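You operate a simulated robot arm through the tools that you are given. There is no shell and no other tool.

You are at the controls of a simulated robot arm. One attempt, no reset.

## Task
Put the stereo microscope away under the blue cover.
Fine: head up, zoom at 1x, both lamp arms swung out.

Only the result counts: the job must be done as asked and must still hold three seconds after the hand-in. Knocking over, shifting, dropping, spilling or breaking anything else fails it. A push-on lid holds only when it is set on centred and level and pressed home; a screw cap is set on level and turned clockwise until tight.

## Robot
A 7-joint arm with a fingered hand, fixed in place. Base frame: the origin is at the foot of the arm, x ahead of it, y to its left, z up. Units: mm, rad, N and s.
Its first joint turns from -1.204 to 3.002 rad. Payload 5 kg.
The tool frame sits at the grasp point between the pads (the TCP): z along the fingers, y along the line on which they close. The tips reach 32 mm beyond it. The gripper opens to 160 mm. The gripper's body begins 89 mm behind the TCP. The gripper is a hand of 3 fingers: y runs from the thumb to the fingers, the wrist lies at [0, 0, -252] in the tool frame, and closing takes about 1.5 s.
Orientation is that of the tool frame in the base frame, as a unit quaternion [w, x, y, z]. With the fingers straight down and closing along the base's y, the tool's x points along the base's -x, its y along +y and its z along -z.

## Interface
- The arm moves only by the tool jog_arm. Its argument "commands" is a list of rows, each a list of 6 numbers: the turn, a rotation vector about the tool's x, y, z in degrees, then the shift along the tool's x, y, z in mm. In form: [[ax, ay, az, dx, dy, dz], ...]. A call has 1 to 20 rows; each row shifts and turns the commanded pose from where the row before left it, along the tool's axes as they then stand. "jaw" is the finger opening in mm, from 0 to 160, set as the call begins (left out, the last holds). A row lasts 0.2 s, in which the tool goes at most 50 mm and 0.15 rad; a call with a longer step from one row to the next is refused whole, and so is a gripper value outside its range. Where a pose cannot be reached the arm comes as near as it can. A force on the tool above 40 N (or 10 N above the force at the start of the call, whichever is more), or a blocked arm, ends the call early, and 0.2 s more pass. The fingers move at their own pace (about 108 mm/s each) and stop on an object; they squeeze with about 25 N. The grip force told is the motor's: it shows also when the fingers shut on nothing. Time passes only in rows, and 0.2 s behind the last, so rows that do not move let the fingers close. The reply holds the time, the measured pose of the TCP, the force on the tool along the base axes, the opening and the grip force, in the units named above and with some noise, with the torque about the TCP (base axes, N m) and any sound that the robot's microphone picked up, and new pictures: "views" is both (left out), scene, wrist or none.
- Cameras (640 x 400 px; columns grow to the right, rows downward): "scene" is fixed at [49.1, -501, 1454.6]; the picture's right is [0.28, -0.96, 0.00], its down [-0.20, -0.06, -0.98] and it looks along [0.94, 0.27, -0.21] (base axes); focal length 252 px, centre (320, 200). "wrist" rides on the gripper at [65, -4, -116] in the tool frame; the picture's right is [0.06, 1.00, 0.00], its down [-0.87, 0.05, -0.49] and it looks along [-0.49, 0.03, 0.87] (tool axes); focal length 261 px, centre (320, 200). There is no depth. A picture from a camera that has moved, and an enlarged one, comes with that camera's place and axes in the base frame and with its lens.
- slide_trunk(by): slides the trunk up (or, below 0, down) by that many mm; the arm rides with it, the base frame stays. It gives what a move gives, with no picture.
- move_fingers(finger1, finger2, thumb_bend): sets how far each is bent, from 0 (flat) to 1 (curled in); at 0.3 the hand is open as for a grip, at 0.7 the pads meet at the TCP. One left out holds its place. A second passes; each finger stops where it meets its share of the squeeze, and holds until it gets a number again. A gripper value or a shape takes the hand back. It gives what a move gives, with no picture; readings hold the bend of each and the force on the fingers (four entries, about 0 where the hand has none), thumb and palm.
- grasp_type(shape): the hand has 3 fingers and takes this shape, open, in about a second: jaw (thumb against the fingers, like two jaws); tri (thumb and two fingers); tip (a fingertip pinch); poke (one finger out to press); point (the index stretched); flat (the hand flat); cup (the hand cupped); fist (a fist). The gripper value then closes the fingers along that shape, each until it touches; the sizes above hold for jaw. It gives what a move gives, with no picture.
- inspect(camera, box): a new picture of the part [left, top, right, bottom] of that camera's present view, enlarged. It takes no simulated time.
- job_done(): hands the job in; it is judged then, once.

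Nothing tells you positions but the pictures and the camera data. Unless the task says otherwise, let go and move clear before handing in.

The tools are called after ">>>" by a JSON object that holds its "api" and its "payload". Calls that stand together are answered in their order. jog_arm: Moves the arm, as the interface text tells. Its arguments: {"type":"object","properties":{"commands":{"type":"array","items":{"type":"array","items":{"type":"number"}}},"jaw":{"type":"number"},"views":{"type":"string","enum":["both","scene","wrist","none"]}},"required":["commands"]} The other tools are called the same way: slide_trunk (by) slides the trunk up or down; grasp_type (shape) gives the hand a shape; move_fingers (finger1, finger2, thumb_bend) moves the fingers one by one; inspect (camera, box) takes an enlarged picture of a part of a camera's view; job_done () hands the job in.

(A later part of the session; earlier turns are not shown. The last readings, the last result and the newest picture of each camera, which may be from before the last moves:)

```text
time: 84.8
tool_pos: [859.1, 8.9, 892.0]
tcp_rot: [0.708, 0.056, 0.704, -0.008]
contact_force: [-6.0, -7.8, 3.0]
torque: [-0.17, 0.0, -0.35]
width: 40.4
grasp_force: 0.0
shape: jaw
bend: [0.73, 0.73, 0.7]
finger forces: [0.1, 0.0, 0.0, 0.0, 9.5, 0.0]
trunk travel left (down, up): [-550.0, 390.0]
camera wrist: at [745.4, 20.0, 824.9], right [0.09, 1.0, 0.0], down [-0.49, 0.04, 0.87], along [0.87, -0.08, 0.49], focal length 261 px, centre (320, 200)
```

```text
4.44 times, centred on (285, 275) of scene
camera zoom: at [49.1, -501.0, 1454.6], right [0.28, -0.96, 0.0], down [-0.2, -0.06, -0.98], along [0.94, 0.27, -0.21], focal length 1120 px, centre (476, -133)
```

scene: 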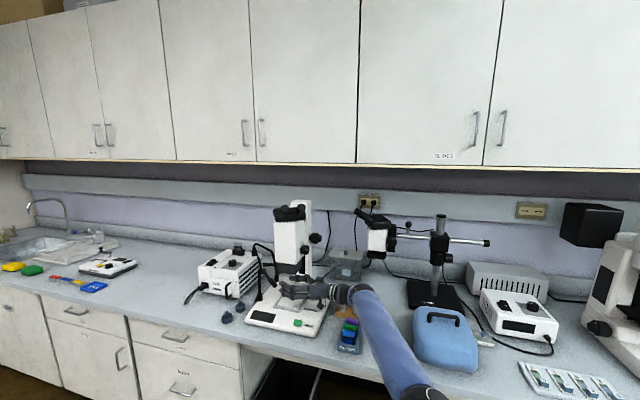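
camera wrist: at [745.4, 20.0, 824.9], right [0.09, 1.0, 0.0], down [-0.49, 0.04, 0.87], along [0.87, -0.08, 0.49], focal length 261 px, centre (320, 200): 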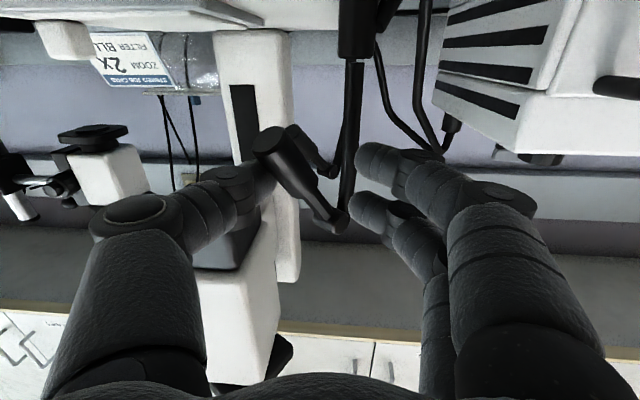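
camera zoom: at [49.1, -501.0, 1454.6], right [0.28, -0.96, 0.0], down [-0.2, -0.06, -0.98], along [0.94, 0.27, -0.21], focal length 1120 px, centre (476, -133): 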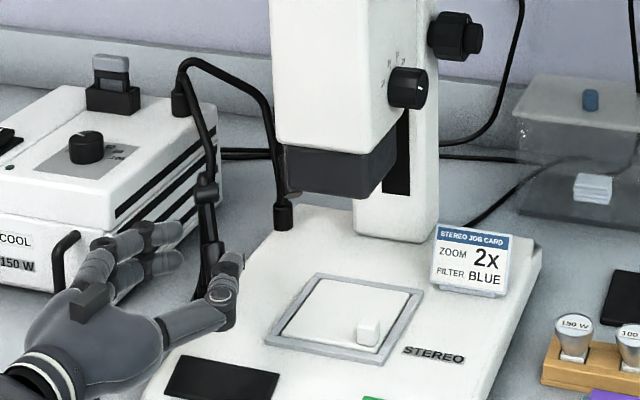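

The lamp is now about 60° out from where it started. I'll keep going to find its outer stop.

>>> {"api": "jog_arm", "payload": {"commands": [[5.99, -0.4, 0, 0.5, 7.05, -1.34], [5.99, -0.4, 0, 0.5, 7.05, -1.34], [5.99, -0.4, 0, 0.5, 7.05, -1.34], [0, 0, 0, 0, 0, 0]], "views": "wrist"}}

>>> {"api": "inspect", "payload": {"camera": "scene", "box": [230, 230, 340, 320]}}

```text
time: 86.0
tool_pos: [866.8, -8.8, 872.2]
tcp_rot: [0.701, 0.147, 0.681, -0.152]
contact_force: [0.2, 0.7, -1.7]
torque: [-0.01, 0.08, -0.01]
width: 36.5
grasp_force: 0.1
shape: jaw
bend: [0.73, 0.73, 0.7]
finger forces: [0.1, 1.9, 0.0, 0.1, 0.0, 0.0]
trunk travel left (down, up): [-550.0, 390.0]
stopped in row 4: the arm was blocked; the commanded pose is now the measured one
camera wrist: at [762.7, 35.2, 803.9], right [0.41, 0.91, -0.06], down [-0.45, 0.26, 0.85], along [0.79, -0.33, 0.52], focal length 261 px, centre (320, 200)
```

wrist: 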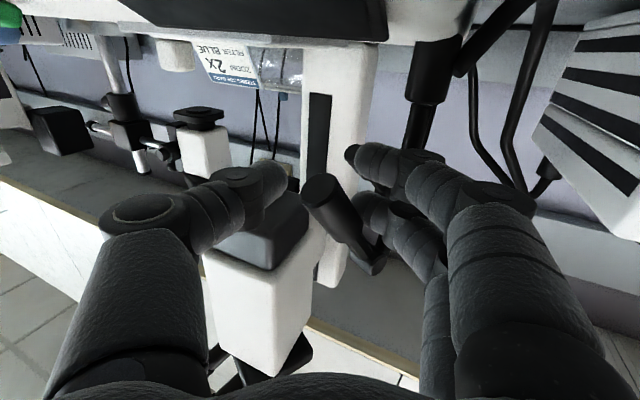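

```text
4.44 times, centred on (285, 275) of scene
camera zoom: at [49.1, -501.0, 1454.6], right [0.28, -0.96, 0.0], down [-0.2, -0.06, -0.98], along [0.94, 0.27, -0.21], focal length 1120 px, centre (476, -133)
```

zoom: 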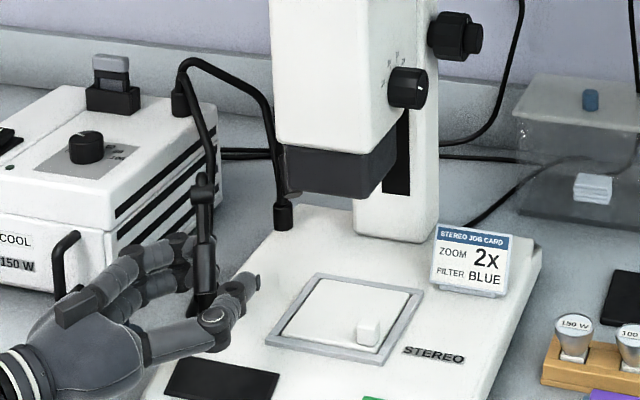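

The arm hit a joint limit here and sagged a little. The front lamp is now at roughly −155 to −165°, about 70° out. I'll lift slightly, back out and look.

>>> {"api": "jog_arm", "payload": {"commands": [[0, 0, 0, -10, 0, -5], [0, 0, 0, -10, 0, -20], [0, 0, 0, 0, 0, -25], [0, 0, 0, 0, 0, -25], [0, 0, 0, -10, 0, -10]], "jaw": 60, "views": "both"}}

>>> {"api": "inspect", "payload": {"camera": "scene", "box": [230, 230, 340, 320]}}

```text
time: 86.8
tool_pos: [854.8, -32.0, 908.2]
tcp_rot: [0.713, 0.141, 0.663, -0.18]
contact_force: [-1.5, 2.2, -23.3]
torque: [-0.86, 0.79, 0.15]
width: 61.9
grasp_force: 0.1
shape: jaw
bend: [0.73, 0.73, 0.7]
finger forces: [0.1, 21.8, 0.0, 0.0, 0.1, 0.0]
trunk travel left (down, up): [-550.0, 390.0]
stopped in row 3: the force on the tool passed its limit at 65 N (the readings are from after the stop); the commanded pose is now the measured one
camera wrist: at [754.2, 11.8, 834.1], right [0.45, 0.89, -0.1], down [-0.46, 0.32, 0.82], along [0.77, -0.32, 0.56], focal length 261 px, centre (320, 200)
```

scene: 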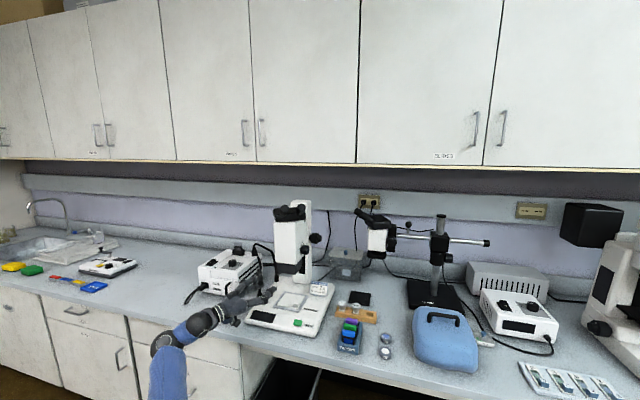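
wrist: 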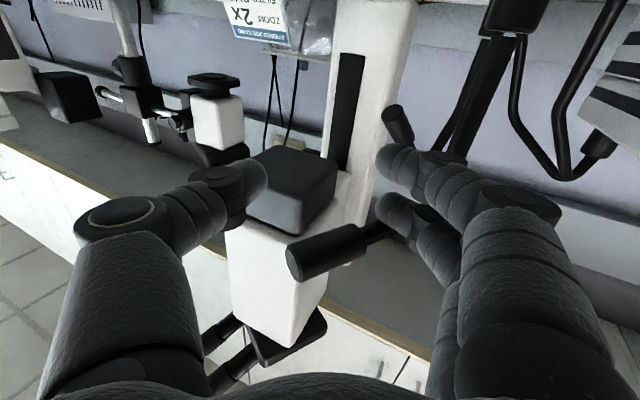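

```text
4.44 times, centred on (285, 275) of scene
camera zoom: at [49.1, -501.0, 1454.6], right [0.28, -0.96, 0.0], down [-0.2, -0.06, -0.98], along [0.94, 0.27, -0.21], focal length 1120 px, centre (476, -133)
```

zoom: 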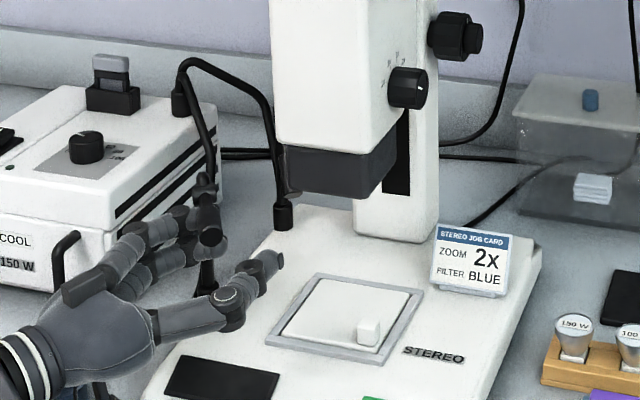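

A finger has caught under the lamp and tilted it up; the force is 23 N on finger 2. I'll ease down to release it and re-check.

>>> {"api": "jog_arm", "payload": {"commands": [[0, 0, 0, 6, 0, 0], [0, 0, 0, 6, 0, 0], [0, 0, 0, 6, 0, 0]], "views": "wrist"}}

>>> {"api": "inspect", "payload": {"camera": "wrist", "box": [240, 80, 520, 300]}}

>>> {"api": "inspect", "payload": {"camera": "scene", "box": [240, 255, 300, 305]}}

```text
time: 87.5
tool_pos: [863.3, -42.4, 907.3]
tcp_rot: [0.722, 0.14, 0.652, -0.185]
contact_force: [-2.2, 2.3, -23.3]
torque: [-0.94, 0.85, 0.28]
width: 62.7
grasp_force: 0.0
shape: jaw
bend: [0.73, 0.73, 0.7]
finger forces: [0.2, 23.2, 0.0, 0.0, 0.0, 0.0]
trunk travel left (down, up): [-550.0, 390.0]
camera wrist: at [765.1, 0.7, 830.3], right [0.45, 0.89, -0.1], down [-0.48, 0.34, 0.81], along [0.75, -0.32, 0.58], focal length 261 px, centre (320, 200)
```

wrist: 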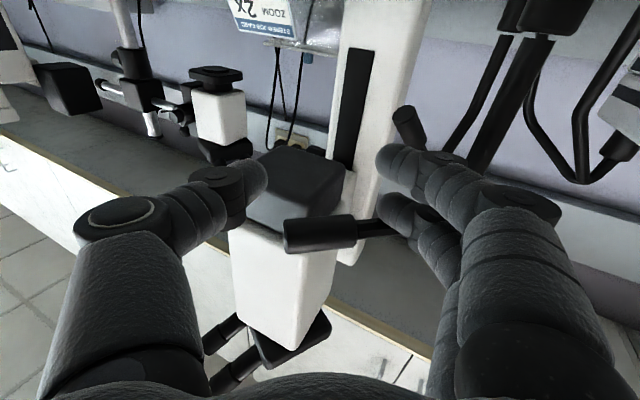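

```text
1.82 times, centred on (380, 190) of wrist
camera zoom: at [765.1, 0.7, 830.3], right [0.45, 0.89, -0.1], down [-0.48, 0.34, 0.81], along [0.75, -0.32, 0.58], focal length 474 px, centre (211, 218)
```

zoom: 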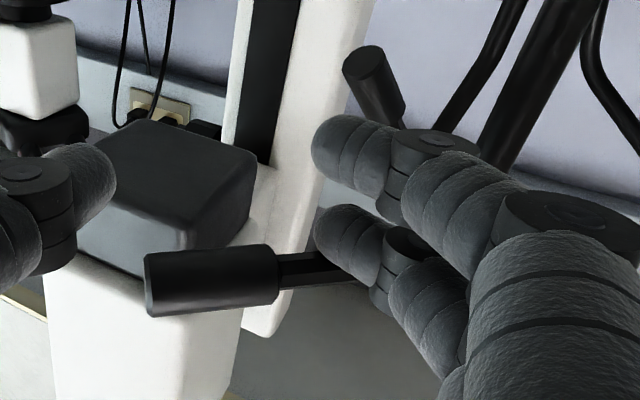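

```text
8.00 times, centred on (270, 280) of scene
camera zoom: at [49.1, -501.0, 1454.6], right [0.28, -0.96, 0.0], down [-0.2, -0.06, -0.98], along [0.94, 0.27, -0.21], focal length 2016 px, centre (720, -440)
```

zoom: 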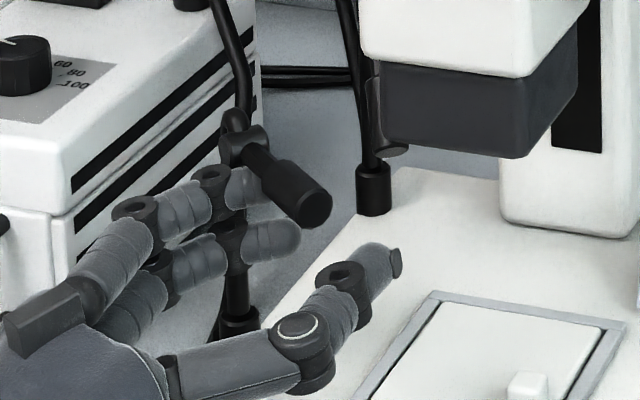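

The wrist is against a joint limit, so the downward command was not followed. I'll turn the wrist back the way it came while easing down.

>>> {"api": "jog_arm", "payload": {"commands": [[-5, 0, 0, 3, 0, 0], [-5, 0, 0, 3, 0, 0], [-5, 0, 0, 3, 0, 0], [-5, 0, 0, 3, 0, 0]], "views": "wrist"}}

>>> {"api": "inspect", "payload": {"camera": "scene", "box": [240, 255, 300, 305]}}

```text
time: 88.5
tool_pos: [853.6, -30.1, 880.0]
tcp_rot: [0.728, 0.016, 0.683, -0.06]
contact_force: [-0.1, -0.7, 0.0]
torque: [0.02, 0.01, 0.01]
width: 59.8
grasp_force: 0.0
shape: jaw
bend: [0.73, 0.73, 0.7]
finger forces: [0.1, 0.0, 0.0, 0.0, 0.1, 0.1]
trunk travel left (down, up): [-550.0, 390.0]
camera wrist: at [743.9, -26.5, 808.1], right [0.11, 0.99, -0.12], down [-0.53, 0.16, 0.83], along [0.84, -0.03, 0.54], focal length 261 px, centre (320, 200)
```

wrist: 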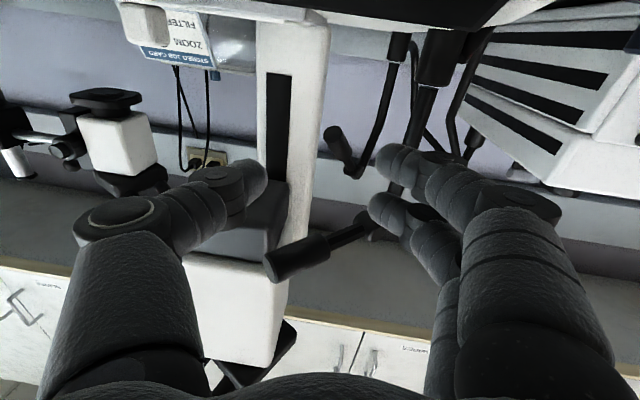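

```text
8.00 times, centred on (270, 280) of scene
camera zoom: at [49.1, -501.0, 1454.6], right [0.28, -0.96, 0.0], down [-0.2, -0.06, -0.98], along [0.94, 0.27, -0.21], focal length 2016 px, centre (720, -440)
```

zoom: 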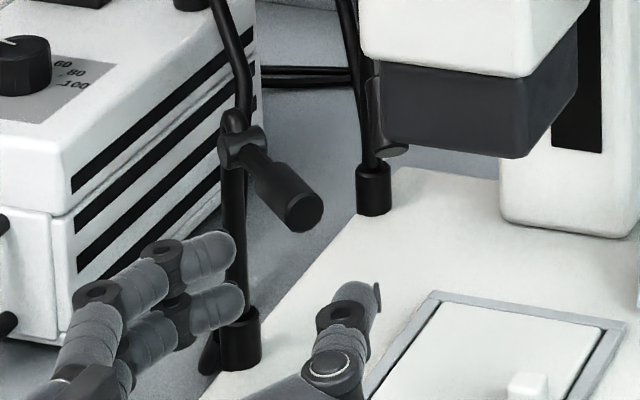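

Released: forces are zero. The lamp also tilts at its knob and now points front-right at about −140°, nearly level. I'll open the hand, rise around the lamp and push it further left with the thumb, keeping the yaw near 0.

>>> {"api": "jog_arm", "payload": {"commands": [[0, 0, 0, 0, -3, 0], [0, 0, 0, 0, 0, 0], [0, 0, 0, -9.5, 0, 0], [0, 0, 0, -9.5, 0, 0], [0, 0, 0, -9.5, 0, 0], [0, 0, 0, -9.5, 0, 0]], "jaw": 84, "views": "wrist"}}

>>> {"api": "inspect", "payload": {"camera": "scene", "box": [230, 230, 340, 320]}}

```text
time: 90.0
tool_pos: [853.0, -32.1, 919.0]
tcp_rot: [0.728, 0.014, 0.683, -0.059]
contact_force: [0.1, -0.5, 0.0]
torque: [-0.02, -0.01, 0.05]
width: 83.4
grasp_force: 0.1
shape: jaw
bend: [0.72, 0.72, 0.7]
finger forces: [0.1, 0.1, 0.0, 0.1, 0.1, 0.0]
trunk travel left (down, up): [-550.0, 390.0]
camera wrist: at [742.0, -27.3, 847.2], right [0.11, 0.99, -0.12], down [-0.53, 0.16, 0.83], along [0.84, -0.03, 0.54], focal length 261 px, centre (320, 200)
```

wrist: 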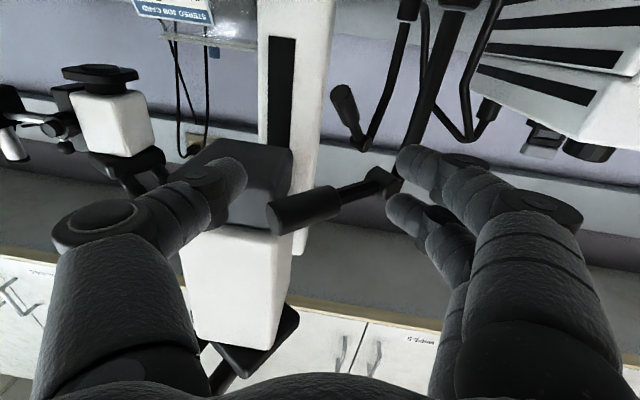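

```text
4.44 times, centred on (285, 275) of scene
camera zoom: at [49.1, -501.0, 1454.6], right [0.28, -0.96, 0.0], down [-0.2, -0.06, -0.98], along [0.94, 0.27, -0.21], focal length 1120 px, centre (476, -133)
```

zoom: 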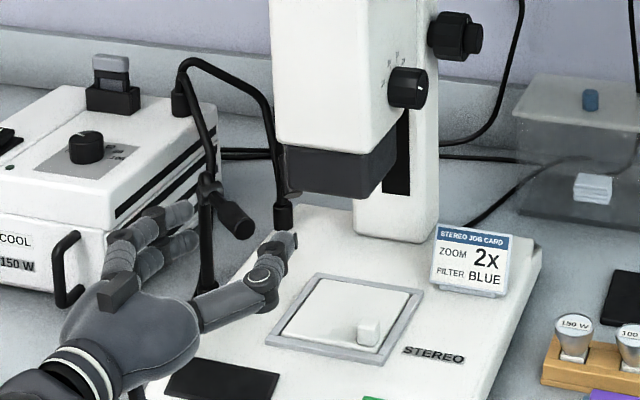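

The lamp sits between thumb and fingers at hand height. I'll move left in small steps so the thumb swings it outward.

>>> {"api": "jog_arm", "payload": {"commands": [[0, 0, 0, -1, 10, -1], [0, 0, 0, -1, 10, -1], [0, 0, 0, -1, 10, -1], [0, 0, 0, -1, 10, -1], [0, 0, 0, 0, 0, 0]], "views": "wrist"}}

>>> {"api": "inspect", "payload": {"camera": "scene", "box": [230, 230, 340, 320]}}

```text
time: 91.2
tool_pos: [851.7, 7.3, 920.3]
tcp_rot: [0.727, 0.017, 0.684, -0.06]
contact_force: [-14.7, -16.8, -9.3]
torque: [0.74, -0.13, -0.96]
width: 90.6
grasp_force: 0.0
shape: jaw
bend: [0.72, 0.72, 0.69]
finger forces: [0.0, 0.0, 0.0, 0.0, 18.3, 0.0]
trunk travel left (down, up): [-550.0, 390.0]
camera wrist: at [741.9, 11.8, 848.1], right [0.11, 0.99, -0.12], down [-0.53, 0.16, 0.83], along [0.84, -0.03, 0.54], focal length 261 px, centre (320, 200)
```

wrist: 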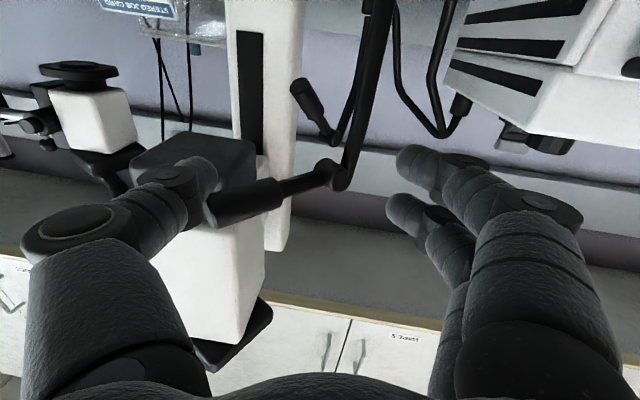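

```text
4.44 times, centred on (285, 275) of scene
camera zoom: at [49.1, -501.0, 1454.6], right [0.28, -0.96, 0.0], down [-0.2, -0.06, -0.98], along [0.94, 0.27, -0.21], focal length 1120 px, centre (476, -133)
```

zoom: 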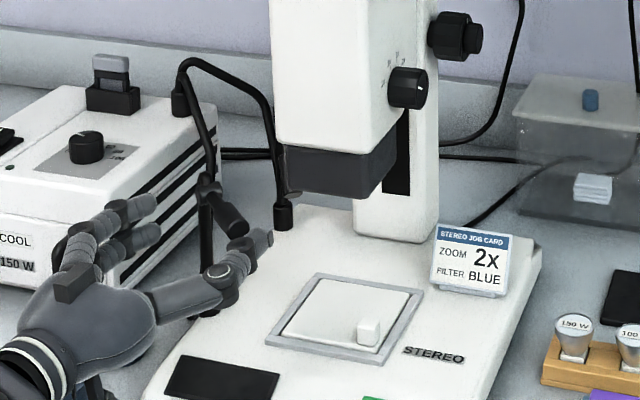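

Pushing straight left only presses on the end of the lamp, which jams by friction. I'll ease off, rise slightly, and push along the lamp's own arc instead.

>>> {"api": "jog_arm", "payload": {"commands": [[0, 0, 0, 0, -8, 0], [0, 0, 0, -8, 0, 0], [0, 0, 0, -0.77, 5.8, -6.2], [0, 0, 0, -0.76, 6.2, -5.75], [0, 0, 0, -0.75, 6.7, -5.1], [0, 0, 0, -0.74, 7.15, -4.5], [0, 0, 0, -0.72, 7.5, -3.9]], "jaw": 70, "views": "wrist"}}

>>> {"api": "inspect", "payload": {"camera": "scene", "box": [230, 230, 340, 320]}}

```text
time: 91.9
tool_pos: [847.9, 2.0, 922.3]
tcp_rot: [0.724, 0.018, 0.687, -0.061]
contact_force: [-13.0, -13.7, -19.9]
torque: [1.29, -0.08, -0.9]
width: 82.0
grasp_force: 0.1
shape: jaw
bend: [0.73, 0.73, 0.7]
finger forces: [0.0, 0.0, 0.1, 0.0, 23.7, 0.0]
trunk travel left (down, up): [-550.0, 390.0]
stopped in row 3: the force on the tool passed its limit at 41 N (the readings are from after the stop); the commanded pose is now the measured one
camera wrist: at [736.6, 7.6, 851.3], right [0.11, 0.99, -0.12], down [-0.52, 0.16, 0.84], along [0.84, -0.03, 0.54], focal length 261 px, centre (320, 200)
```

wrist: 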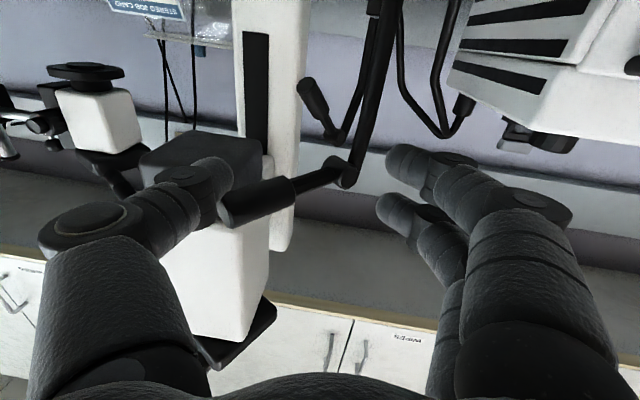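

```text
4.44 times, centred on (285, 275) of scene
camera zoom: at [49.1, -501.0, 1454.6], right [0.28, -0.96, 0.0], down [-0.2, -0.06, -0.98], along [0.94, 0.27, -0.21], focal length 1120 px, centre (476, -133)
```

zoom: 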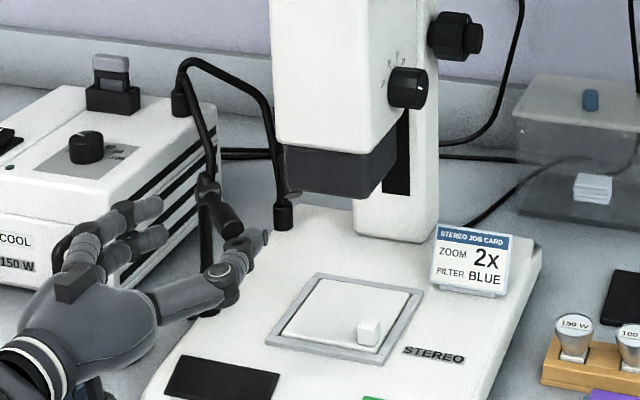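

The thumb is under the lamp and lifting it. I'll drop, move right to clear it, rise to the lamp's mid-height and then push along the arc.

>>> {"api": "jog_arm", "payload": {"commands": [[0, 0, 0, 8, -2, 0], [0, 0, 0, 8, -8, 0], [0, 0, 0, 0, -15, 0], [0, 0, 0, 0, -15, 0], [0, 0, 0, 0, -8, 0], [0, 0, 0, 0, 0, 0]], "jaw": 84, "views": "wrist"}}

>>> {"api": "inspect", "payload": {"camera": "scene", "box": [240, 255, 300, 305]}}

```text
time: 93.3
tool_pos: [842.6, -43.7, 912.3]
tcp_rot: [0.726, 0.014, 0.685, -0.06]
contact_force: [-0.5, -0.6, -0.4]
torque: [0.0, 0.05, -0.02]
width: 84.0
grasp_force: 0.0
shape: jaw
bend: [0.72, 0.72, 0.7]
finger forces: [0.0, 0.1, 0.0, 0.0, 0.0, 0.0]
trunk travel left (down, up): [-550.0, 390.0]
camera wrist: at [732.2, -38.8, 840.4], right [0.11, 0.99, -0.12], down [-0.53, 0.16, 0.83], along [0.84, -0.03, 0.54], focal length 261 px, centre (320, 200)
```

wrist: 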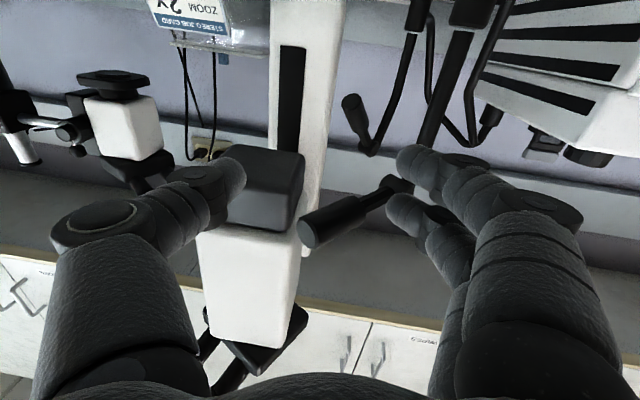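

```text
8.00 times, centred on (270, 280) of scene
camera zoom: at [49.1, -501.0, 1454.6], right [0.28, -0.96, 0.0], down [-0.2, -0.06, -0.98], along [0.94, 0.27, -0.21], focal length 2016 px, centre (720, -440)
```

zoom: 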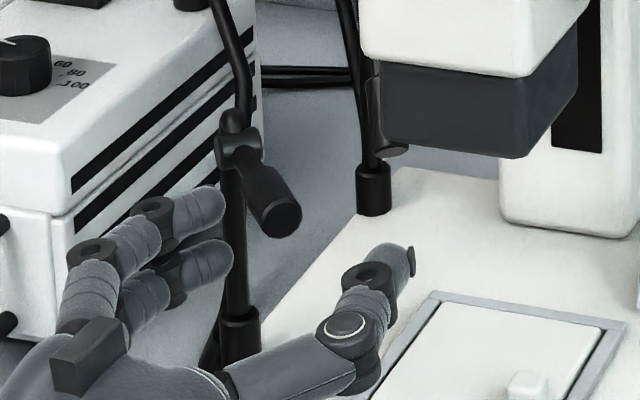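

The lamp is now level, pointing about −138°, with its tip near (853, −48, 938). I'll raise the hand to that height on its right side and push along the arc.

>>> {"api": "jog_arm", "payload": {"commands": [[0, 0, 0, -9, 0, 0], [0, 0, 0, -9, 0, 0], [0, 0, 0, -9, 0, 0], [0, 0, 0, -1, 10, 0], [0, 0, 0, -0.8, 10, 0], [0, 0, 0, -0.77, 5.8, -6.2], [0, 0, 0, -0.76, 6.2, -5.75], [0, 0, 0, -0.75, 6.7, -5.1], [0, 0, 0, -0.74, 7.15, -4.5]], "jaw": 84, "views": "wrist"}}

>>> {"api": "inspect", "payload": {"camera": "scene", "box": [240, 255, 300, 305]}}

```text
time: 95.3
tool_pos: [825.1, 4.7, 940.9]
tcp_rot: [0.726, 0.016, 0.685, -0.061]
contact_force: [-2.2, -2.9, -0.3]
torque: [0.04, 0.0, -0.15]
width: 86.8
grasp_force: 0.1
shape: jaw
bend: [0.72, 0.72, 0.7]
finger forces: [0.1, 0.0, 0.0, 0.1, 3.4, 0.1]
trunk travel left (down, up): [-550.0, 390.0]
camera wrist: at [715.1, 8.6, 869.3], right [0.11, 0.99, -0.12], down [-0.53, 0.16, 0.83], along [0.84, -0.03, 0.54], focal length 261 px, centre (320, 200)
```

wrist: 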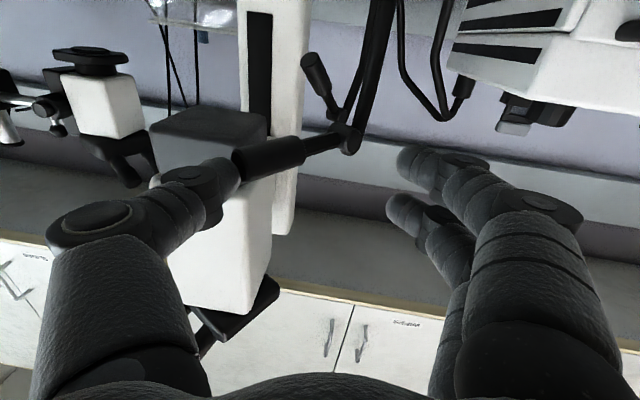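

```text
8.00 times, centred on (270, 280) of scene
camera zoom: at [49.1, -501.0, 1454.6], right [0.28, -0.96, 0.0], down [-0.2, -0.06, -0.98], along [0.94, 0.27, -0.21], focal length 2016 px, centre (720, -440)
```

zoom: 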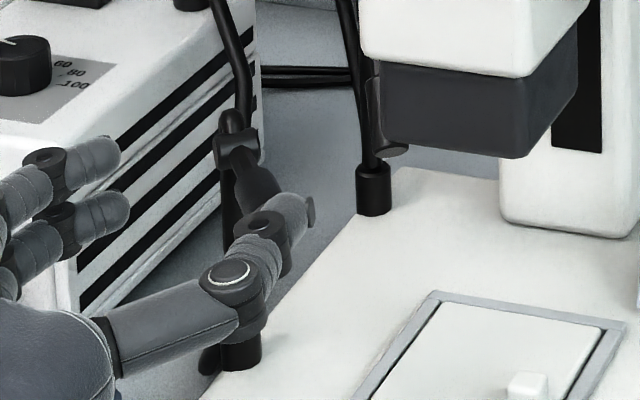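

The thumb is now touching the lamp squarely (3 N). I'll continue along the arc.

>>> {"api": "jog_arm", "payload": {"commands": [[0, 0, 0, -0.77, 5.8, -6.2], [0, 0, 0, -0.76, 6.2, -5.75], [0, 0, 0, -0.75, 6.7, -5.1], [0, 0, 0, -0.74, 7.15, -4.5], [0, 0, 0, 0, 0, 0]], "views": "wrist"}}

>>> {"api": "inspect", "payload": {"camera": "scene", "box": [240, 255, 300, 305]}}

```text
time: 96.5
tool_pos: [812.2, 15.6, 937.8]
tcp_rot: [0.73, 0.005, 0.678, -0.081]
contact_force: [-0.7, 0.7, -1.0]
torque: [-0.01, -0.01, 0.04]
width: 84.3
grasp_force: 0.1
shape: jaw
bend: [0.72, 0.72, 0.7]
finger forces: [0.0, 0.0, 0.0, 0.0, 0.0, 0.1]
trunk travel left (down, up): [-550.0, 390.0]
camera wrist: at [702.4, 17.9, 865.3], right [0.13, 0.98, -0.16], down [-0.54, 0.21, 0.82], along [0.83, -0.02, 0.55], focal length 261 px, centre (320, 200)
```

wrist: 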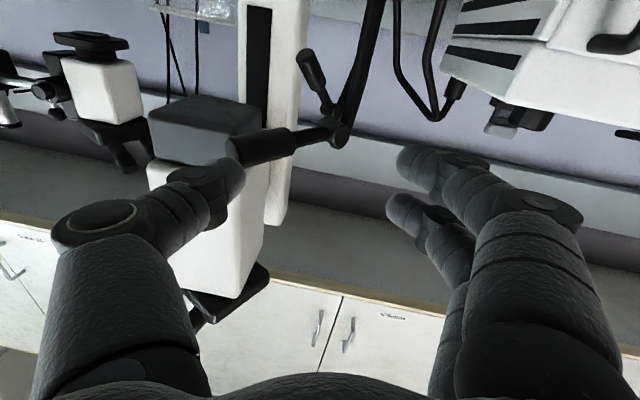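

```text
8.00 times, centred on (270, 280) of scene
camera zoom: at [49.1, -501.0, 1454.6], right [0.28, -0.96, 0.0], down [-0.2, -0.06, -0.98], along [0.94, 0.27, -0.21], focal length 2016 px, centre (720, -440)
```

zoom: 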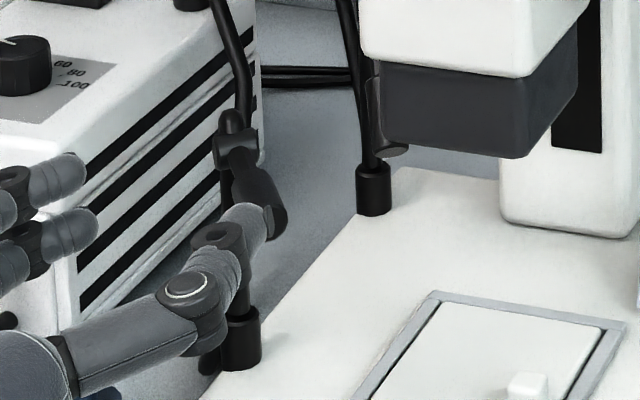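

The thumb slipped round the lamp's end because the hand was too far back. I'll go right, further in alongside the lamp, and push again.

>>> {"api": "jog_arm", "payload": {"commands": [[0, 0, 0, 0, -15, 0], [0, 0, 0, 0, -15, 0], [0, 0, 0, 0, -15, 0], [0, 0, 0, 1.5, 0, 16], [0, 0, 0, 1.5, 0, 16], [0, 0, 0, 1.5, 0, 16], [0, 0, 0, 0, 0, 0]], "jaw": 84, "views": "wrist"}}

>>> {"api": "inspect", "payload": {"camera": "scene", "box": [240, 255, 300, 305]}}

```text
time: 98.1
tool_pos: [849.8, -14.8, 941.3]
tcp_rot: [0.726, 0.015, 0.685, -0.06]
contact_force: [-0.1, -0.2, -0.4]
torque: [0.02, -0.01, 0.01]
width: 83.7
grasp_force: 0.2
shape: jaw
bend: [0.72, 0.72, 0.7]
finger forces: [0.0, 0.0, 0.1, 0.0, 0.1, 0.0]
trunk travel left (down, up): [-550.0, 390.0]
camera wrist: at [738.4, -10.6, 870.0], right [0.11, 0.99, -0.12], down [-0.53, 0.16, 0.83], along [0.84, -0.03, 0.54], focal length 261 px, centre (320, 200)
```

wrist: 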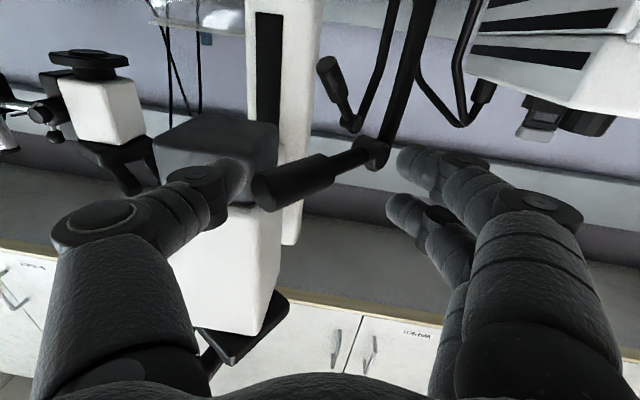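

```text
8.00 times, centred on (270, 280) of scene
camera zoom: at [49.1, -501.0, 1454.6], right [0.28, -0.96, 0.0], down [-0.2, -0.06, -0.98], along [0.94, 0.27, -0.21], focal length 2016 px, centre (720, -440)
```

zoom: 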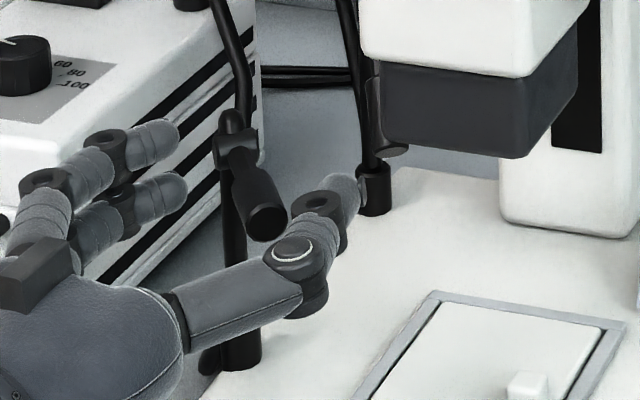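

Now the thumb is alongside the lamp on its right. Pushing along the arc again.

>>> {"api": "jog_arm", "payload": {"commands": [[0, 0, 0, -0.7, 6.5, -3], [0, 0, 0, -0.77, 6.2, -5], [0, 0, 0, -0.76, 6.4, -5.0], [0, 0, 0, -0.75, 6.7, -4.5], [0, 0, 0, -0.74, 7.15, -4], [0, 0, 0, 0, 0, 0]], "views": "wrist"}}

>>> {"api": "inspect", "payload": {"camera": "scene", "box": [240, 255, 300, 305]}}

```text
time: 99.5
tool_pos: [838.2, 2.3, 945.9]
tcp_rot: [0.731, 0.008, 0.678, -0.078]
contact_force: [0.0, -0.9, 0.3]
torque: [-0.04, 0.01, -0.04]
width: 85.0
grasp_force: 0.0
shape: jaw
bend: [0.72, 0.72, 0.7]
finger forces: [0.0, 0.1, 0.0, 0.0, 1.1, 0.0]
trunk travel left (down, up): [-550.0, 390.0]
camera wrist: at [727.3, 5.2, 872.1], right [0.13, 0.98, -0.16], down [-0.54, 0.2, 0.82], along [0.83, -0.02, 0.55], focal length 261 px, centre (320, 200)
```

wrist: 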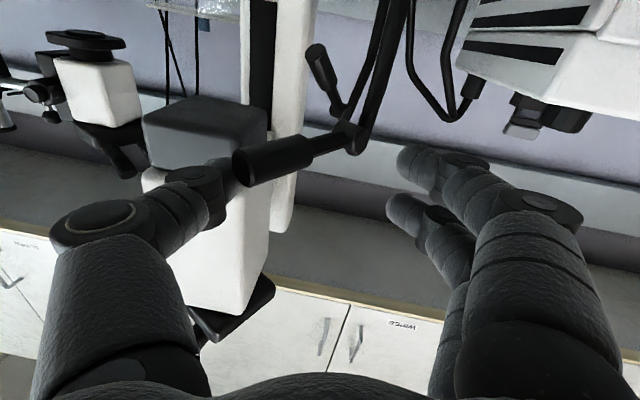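

```text
8.00 times, centred on (270, 280) of scene
camera zoom: at [49.1, -501.0, 1454.6], right [0.28, -0.96, 0.0], down [-0.2, -0.06, -0.98], along [0.94, 0.27, -0.21], focal length 2016 px, centre (720, -440)
```

zoom: 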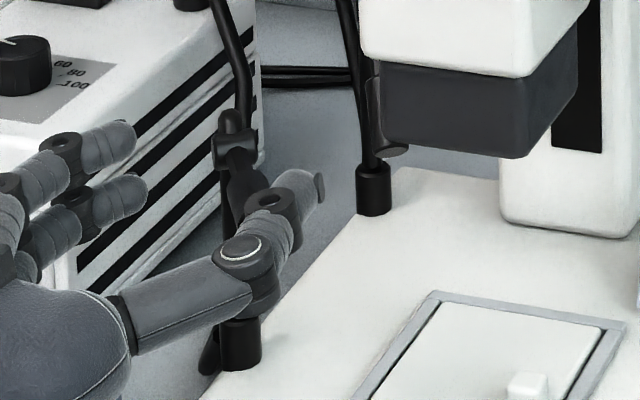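

The arm cannot go further out in this posture. I'll lower to pass beneath the lamp, move away to the right and return with the elbow-up posture that reached here well.

>>> {"api": "jog_arm", "payload": {"commands": [[0, 0, 0, 14, 0, 0], [0, 0, 0, 14, 0, 0], [0, 0, 0, 14, 0, 0], [0, 0, 0, 14, 0, 0], [0, 0, 0, 0, -33, 0], [0, 0, 0, 0, -33, 0], [0, 0, 0, 0, -33, 0], [0, 0, 0, -20, -30, 0], [0, 0, 0, -20, -30, 0], [0, 0, 0, -20, -30, 0], [0, 0, 0, -20, -30, 0], [0, 0, 0, -20, -30, 0], [0, 0, 0, -20, -30, 0], [0, 0, 0, -10, -30, 0]], "jaw": 60, "views": "wrist"}}

>>> {"api": "inspect", "payload": {"camera": "scene", "box": [230, 190, 340, 340]}}

```text
time: 102.5
tool_pos: [792.4, -282.5, 1033.9]
tcp_rot: [0.726, 0.015, 0.685, -0.058]
contact_force: [-1.3, -0.3, 0.3]
torque: [0.02, 0.03, 0.02]
width: 60.3
grasp_force: 0.1
shape: jaw
bend: [0.73, 0.73, 0.7]
finger forces: [0.1, 0.0, 0.1, 0.0, 0.0, 0.0]
trunk travel left (down, up): [-550.0, 390.0]
camera wrist: at [683.3, -278.0, 961.9], right [0.11, 0.99, -0.12], down [-0.53, 0.16, 0.83], along [0.84, -0.03, 0.54], focal length 261 px, centre (320, 200)
```

wrist: 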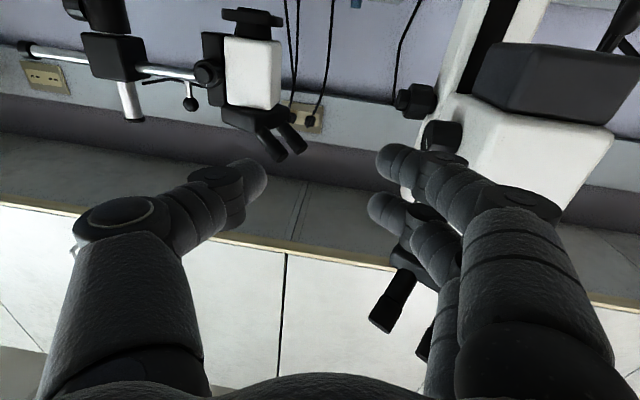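

```text
2.67 times, centred on (285, 265) of scene
camera zoom: at [49.1, -501.0, 1454.6], right [0.28, -0.96, 0.0], down [-0.2, -0.06, -0.98], along [0.94, 0.27, -0.21], focal length 672 px, centre (413, 27)
```

zoom: 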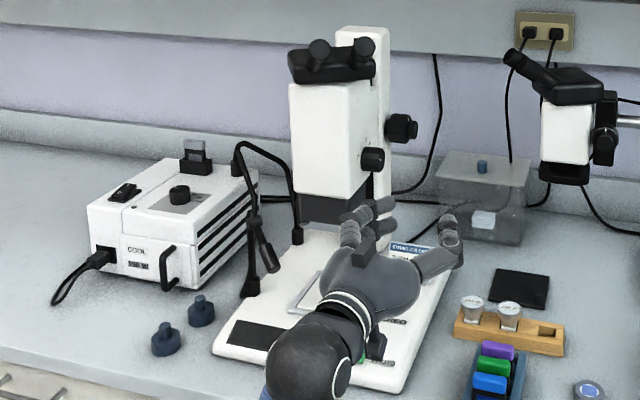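

The lamp rests at a half-way azimuth. I'll restore the elbow-up posture: yaw left, pitch down, then yaw back to face forward.

>>> {"api": "jog_arm", "payload": {"commands": [[0, 0, 3.3, -10, -20, -15], [0, 0, 0, -10, -20, -15], [-7.97, 0, 0.53, 0, 0, 0], [-7.97, 0, 0.53, 0, 0, 0], [-7.97, 0, 0.53, 0, 0, 0], [-7.97, 0, 0.53, 0, 0, 0], [-7.97, 0, 0.53, 0, 0, 0], [-7.97, 0, 0.53, 0, 0, 0], [-7.97, 0, 0.53, 0, 0, 0], [-7.97, 0, 0.53, 0, 0, 0], [0, 7.8, 0, 0, 0, 0], [0, 7.8, 0, 0, 0, 0], [0, 7.8, 0, 0, 0, 0], [0, 7.8, 0, 0, 0, 0], [0, 7.8, 0, 0, 0, 0], [0, 7.8, 0, 0, 0, 0], [0, 7.8, 0, 0, 0, 0]], "jaw": 60, "views": "none"}}

```text
time: 106.1
tool_pos: [757.5, -319.2, 1053.4]
tcp_rot: [0.29, -0.455, 0.826, 0.162]
contact_force: [-0.6, -0.1, -0.2]
torque: [0.01, -0.04, -0.01]
width: 60.2
grasp_force: 0.0
shape: jaw
bend: [0.73, 0.73, 0.7]
finger forces: [0.1, 0.0, 0.1, 0.0, 0.0, 0.0]
trunk travel left (down, up): [-550.0, 390.0]
```

That posture is restored. Now facing forward and moving left to view the lamps.

>>> {"api": "jog_arm", "payload": {"commands": [[5.0, 0, 6.23, 0, 0, 0], [5.0, 0, 6.23, 0, 0, 0], [5.0, 0, 6.23, 0, 0, 0], [5.0, 0, 6.23, 0, 0, 0], [5.0, 0, 6.23, 0, 0, 0], [5.0, 0, 6.23, 0, 0, 0], [5.0, 0, 6.23, 0, 0, 0], [0, 0, 0, 9.3, 36.5, 1.7], [0, 0, 0, 9.3, 36.5, 1.7], [0, 0, 0, 9.3, 36.5, 1.7], [0, 0, 0, 9.3, 36.5, 1.7], [0, 0, 0, 9.3, 36.5, 1.7], [0, 0, 0, 9.3, 36.5, 1.7]], "jaw": 100, "views": "wrist"}}

>>> {"api": "inspect", "payload": {"camera": "wrist", "box": [240, 80, 440, 240]}}

```text
time: 108.9
tool_pos: [712.1, -99.3, 1010.5]
tcp_rot: [0.331, -0.014, 0.944, 0.007]
contact_force: [-0.2, -0.7, -1.0]
torque: [-0.04, 0.01, 0.02]
width: 99.6
grasp_force: 0.1
shape: jaw
bend: [0.71, 0.71, 0.69]
finger forces: [0.1, 0.0, 0.0, 0.0, 0.0, 0.1]
trunk travel left (down, up): [-550.0, 390.0]
camera wrist: at [591.0, -106.7, 1060.0], right [-0.08, 1.0, -0.03], down [0.37, 0.06, 0.93], along [0.93, 0.06, -0.37], focal length 261 px, centre (320, 200)
```

wrist: 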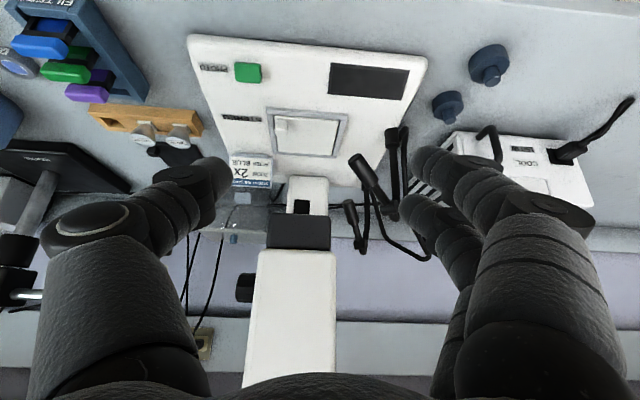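

```text
2.50 times, centred on (340, 160) of wrist
camera zoom: at [591.0, -106.7, 1060.0], right [-0.08, 1.0, -0.03], down [0.37, 0.06, 0.93], along [0.93, 0.06, -0.37], focal length 652 px, centre (270, 300)
```

zoom: 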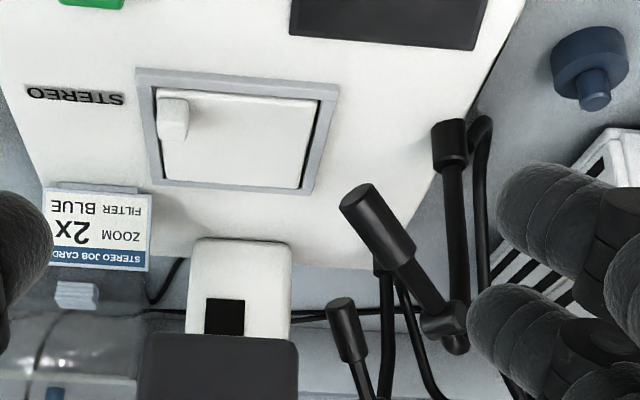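

The front lamp is at about −125° azimuth, tip near (880, −46, 887). I'll turn the hand to yaw ≈25°, tilted down, and come in over the lamp with the thumb on its rear-right side.

>>> {"api": "jog_arm", "payload": {"commands": [[0, -5.7, 0, 0, 0, 0], [0, -5.7, 0, 0, 0, 0], [-5.87, 0, -4.93, 0, 0, 0], [-5.87, 0, -4.93, 0, 0, 0], [-5.87, 0, -4.93, 0, 0, 0], [0, 0, 0, -8.6, -4.5, 29.3], [0, 0, 0, -8.6, -4.5, 29.3], [0, 0, 0, -8.6, -4.5, 29.3], [0, 0, 0, -8.6, -4.5, 29.3], [0, 0, 0, 0, 0, 0]], "jaw": 74, "views": "wrist"}}

>>> {"api": "inspect", "payload": {"camera": "wrist", "box": [200, 80, 440, 260]}}

```text
time: 111.1
tool_pos: [821.4, -70.9, 962.8]
tcp_rot: [0.414, -0.194, 0.884, 0.093]
contact_force: [0.8, 0.5, 0.9]
torque: [-0.02, 0.0, 0.01]
width: 74.5
grasp_force: 0.0
shape: jaw
bend: [0.73, 0.73, 0.7]
finger forces: [0.0, 0.1, 0.0, 0.0, 0.1, 0.0]
trunk travel left (down, up): [-550.0, 390.0]
camera wrist: at [706.9, -129.7, 987.4], right [-0.46, 0.89, -0.04], down [0.14, 0.12, 0.98], along [0.88, 0.44, -0.18], focal length 261 px, centre (320, 200)
```

wrist: 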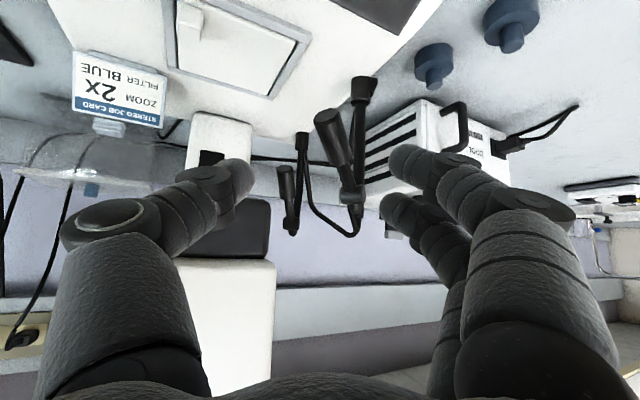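

```text
2.22 times, centred on (320, 170) of wrist
camera zoom: at [706.9, -129.7, 987.4], right [-0.46, 0.89, -0.04], down [0.14, 0.12, 0.98], along [0.88, 0.44, -0.18], focal length 579 px, centre (320, 267)
```

zoom: 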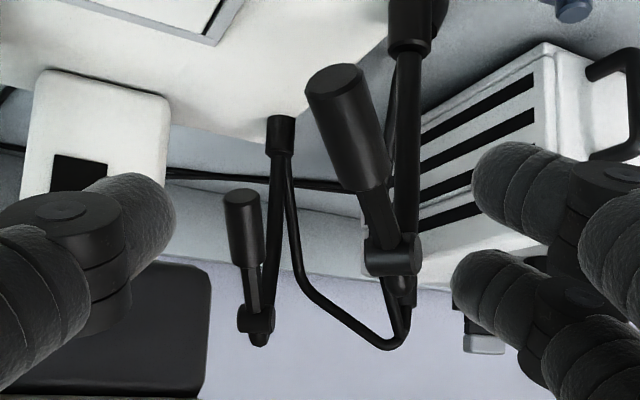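

The lamp is framed between thumb and fingers. I'll advance along the tool axis to straddle it.

>>> {"api": "jog_arm", "payload": {"commands": [[0, 0, 0, 0, 0, 25], [0, 0, 0, 0, 0, 25], [0, 0, 0, 0, 0, 25], [0, 0, 0, 0, 0, 25], [0, 0, 0, 0, 0, 0]], "jaw": 74, "views": "wrist"}}

>>> {"api": "inspect", "payload": {"camera": "scene", "box": [240, 240, 304, 300]}}

```text
time: 112.3
tool_pos: [892.5, -38.5, 897.1]
tcp_rot: [0.415, -0.193, 0.884, 0.093]
contact_force: [-0.8, 0.2, -0.3]
torque: [0.0, 0.03, 0.02]
width: 74.2
grasp_force: 0.1
shape: jaw
bend: [0.73, 0.73, 0.7]
finger forces: [0.1, 0.1, 0.1, 0.0, 0.0, 0.1]
trunk travel left (down, up): [-550.0, 390.0]
camera wrist: at [777.0, -96.0, 921.9], right [-0.46, 0.89, -0.04], down [0.14, 0.12, 0.98], along [0.88, 0.44, -0.18], focal length 261 px, centre (320, 200)
```

wrist: 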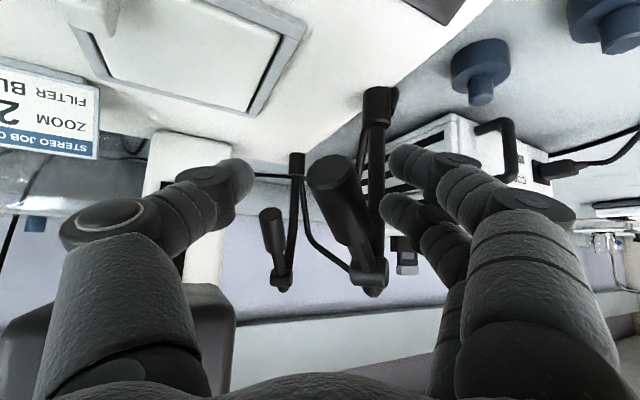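

```text
6.67 times, centred on (272, 270) of scene
camera zoom: at [49.1, -501.0, 1454.6], right [0.28, -0.96, 0.0], down [-0.2, -0.06, -0.98], along [0.94, 0.27, -0.21], focal length 1680 px, centre (640, -267)
```

zoom: 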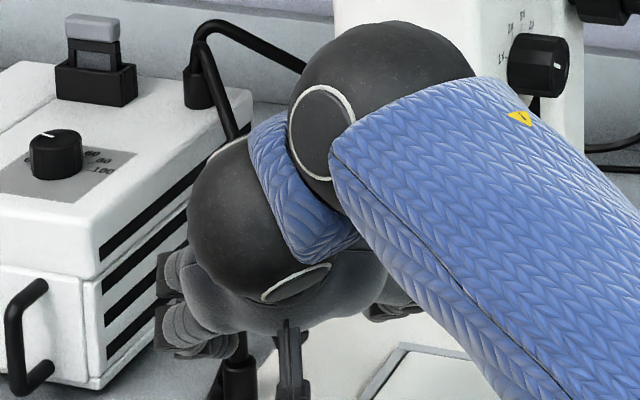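

The lamp is straddled with no contact. I'll narrow the jaw and sweep clockwise about the rod again.

>>> {"api": "jog_arm", "payload": {"commands": [[0, 0, 0, 0, 0, 0], [4.62, -0.02, 3.82, 2.43, 5.95, -2.9], [4.62, -0.02, 3.82, 2.43, 5.95, -2.9], [4.62, -0.02, 3.82, 2.43, 5.95, -2.9], [4.62, -0.02, 3.82, 2.43, 5.95, -2.9], [4.62, -0.02, 3.82, 2.43, 5.95, -2.9], [0, 0, 0, 0, 0, 0]], "jaw": 54, "views": "wrist"}}

```text
time: 113.9
tool_pos: [867.3, -16.2, 897.4]
tcp_rot: [0.423, 0.041, 0.905, -0.018]
contact_force: [-9.9, -12.5, -6.4]
torque: [0.27, 0.1, -0.5]
width: 63.7
grasp_force: 0.0
shape: jaw
bend: [0.73, 0.73, 0.7]
finger forces: [0.1, 0.1, 0.0, 0.0, 15.3, 0.0]
trunk travel left (down, up): [-550.0, 390.0]
camera wrist: at [738.0, -7.1, 922.3], right [0.05, 1.0, -0.05], down [0.19, 0.04, 0.98], along [0.98, -0.06, -0.18], focal length 261 px, centre (320, 200)
```

wrist: 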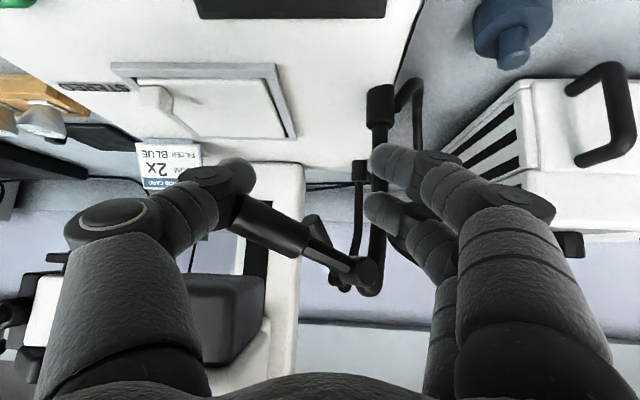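

The thumb is pushing on the lamp's end rather than its side. I'll reverse a little, reach further in towards the rod so the thumb lies along the lamp's flank, then sweep again.

>>> {"api": "jog_arm", "payload": {"commands": [[-4.62, 0.02, -3.82, -2.43, -5.95, 2.9], [-4.62, 0.02, -3.82, -2.43, -5.95, 2.9], [-4.62, 0.02, -3.82, -2.43, -5.95, 2.9], [-4.62, 0.02, -3.82, -2.43, -5.95, 2.9], [0, 0, 0, -9, 0, 10.8], [0, 0, 0, -9, 0, 10.8], [0, 0, 0, -2, 0, 2], [0, 0, 0, 0, 0, 0]], "jaw": 60, "views": "wrist"}}

>>> {"api": "inspect", "payload": {"camera": "wrist", "box": [200, 80, 440, 280]}}

```text
time: 115.3
tool_pos: [899.6, -26.6, 896.0]
tcp_rot: [0.416, -0.153, 0.894, 0.072]
contact_force: [-17.1, -10.8, 1.8]
torque: [0.22, -0.03, 0.54]
width: 60.8
grasp_force: 0.0
shape: jaw
bend: [0.69, 0.76, 0.7]
finger forces: [0.0, 17.5, 0.0, 0.0, 4.1, 0.0]
trunk travel left (down, up): [-550.0, 390.0]
stopped in row 6: the force on the tool passed its limit at 52 N (the readings are from after the stop); the commanded pose is now the measured one
camera wrist: at [779.7, -72.8, 921.6], right [-0.37, 0.93, -0.05], down [0.16, 0.11, 0.98], along [0.92, 0.36, -0.19], focal length 261 px, centre (320, 200)
```

wrist: 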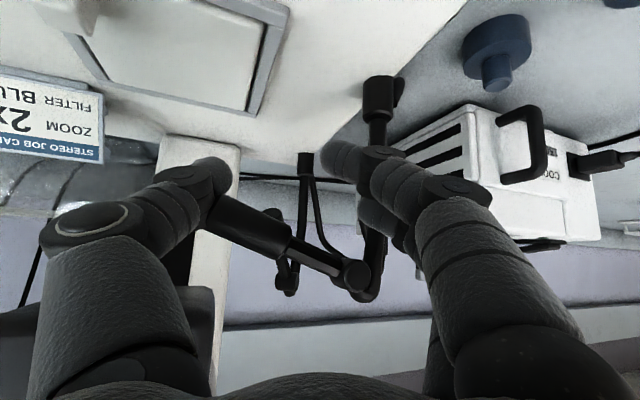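

```text
2.00 times, centred on (320, 180) of wrist
camera zoom: at [779.7, -72.8, 921.6], right [-0.37, 0.93, -0.05], down [0.16, 0.11, 0.98], along [0.92, 0.36, -0.19], focal length 521 px, centre (320, 240)
```

zoom: 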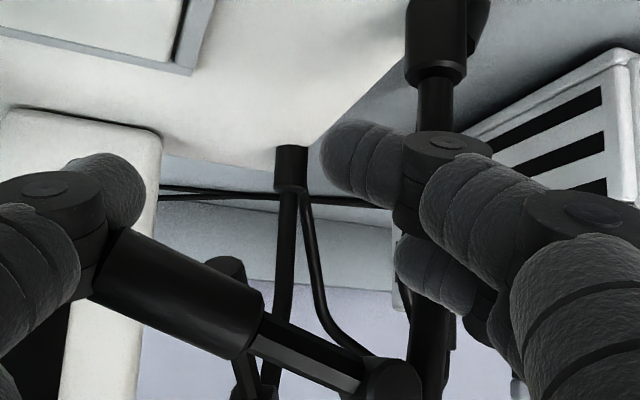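

A finger met the rod, so this approach is too tight. I'll back straight out; the better plan is to return under the objective from the right and actually grip the lamp, then swing it rigidly.

>>> {"api": "jog_arm", "payload": {"commands": [[0, 0, 0, 9, 0, -10.8], [0, 0, 0, 0, 0, -20], [0, 0, 0, 0, 0, -30], [0, 0, 0, 0, 0, -30], [0, 0, 0, 0, 0, -30], [0, 0, 0, 0, 0, 0]], "jaw": 70, "views": "wrist"}}

>>> {"api": "inspect", "payload": {"camera": "wrist", "box": [200, 80, 440, 280]}}

```text
time: 116.7
tool_pos: [807.5, -58.1, 969.6]
tcp_rot: [0.415, -0.153, 0.894, 0.072]
contact_force: [0.3, 0.9, 0.0]
torque: [0.02, -0.02, 0.03]
width: 13.3
grasp_force: 24.6
shape: jaw
bend: [0.68, 0.75, 0.74]
finger forces: [0.0, 0.0, 0.0, 0.0, 0.0, 0.1]
trunk travel left (down, up): [-550.0, 390.0]
camera wrist: at [686.5, -105.3, 993.6], right [-0.37, 0.93, -0.05], down [0.16, 0.11, 0.98], along [0.92, 0.36, -0.19], focal length 261 px, centre (320, 200)
```

wrist: 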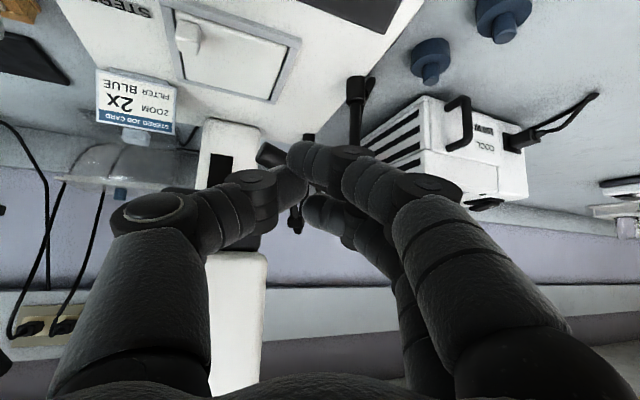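

```text
2.00 times, centred on (320, 180) of wrist
camera zoom: at [686.5, -105.3, 993.6], right [-0.37, 0.93, -0.05], down [0.16, 0.11, 0.98], along [0.92, 0.36, -0.19], focal length 521 px, centre (320, 240)
```

zoom: 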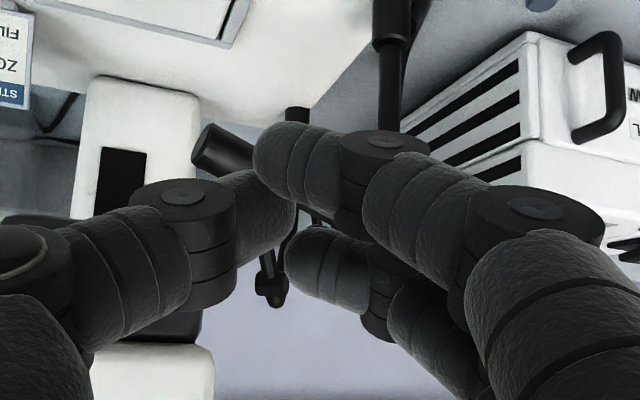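

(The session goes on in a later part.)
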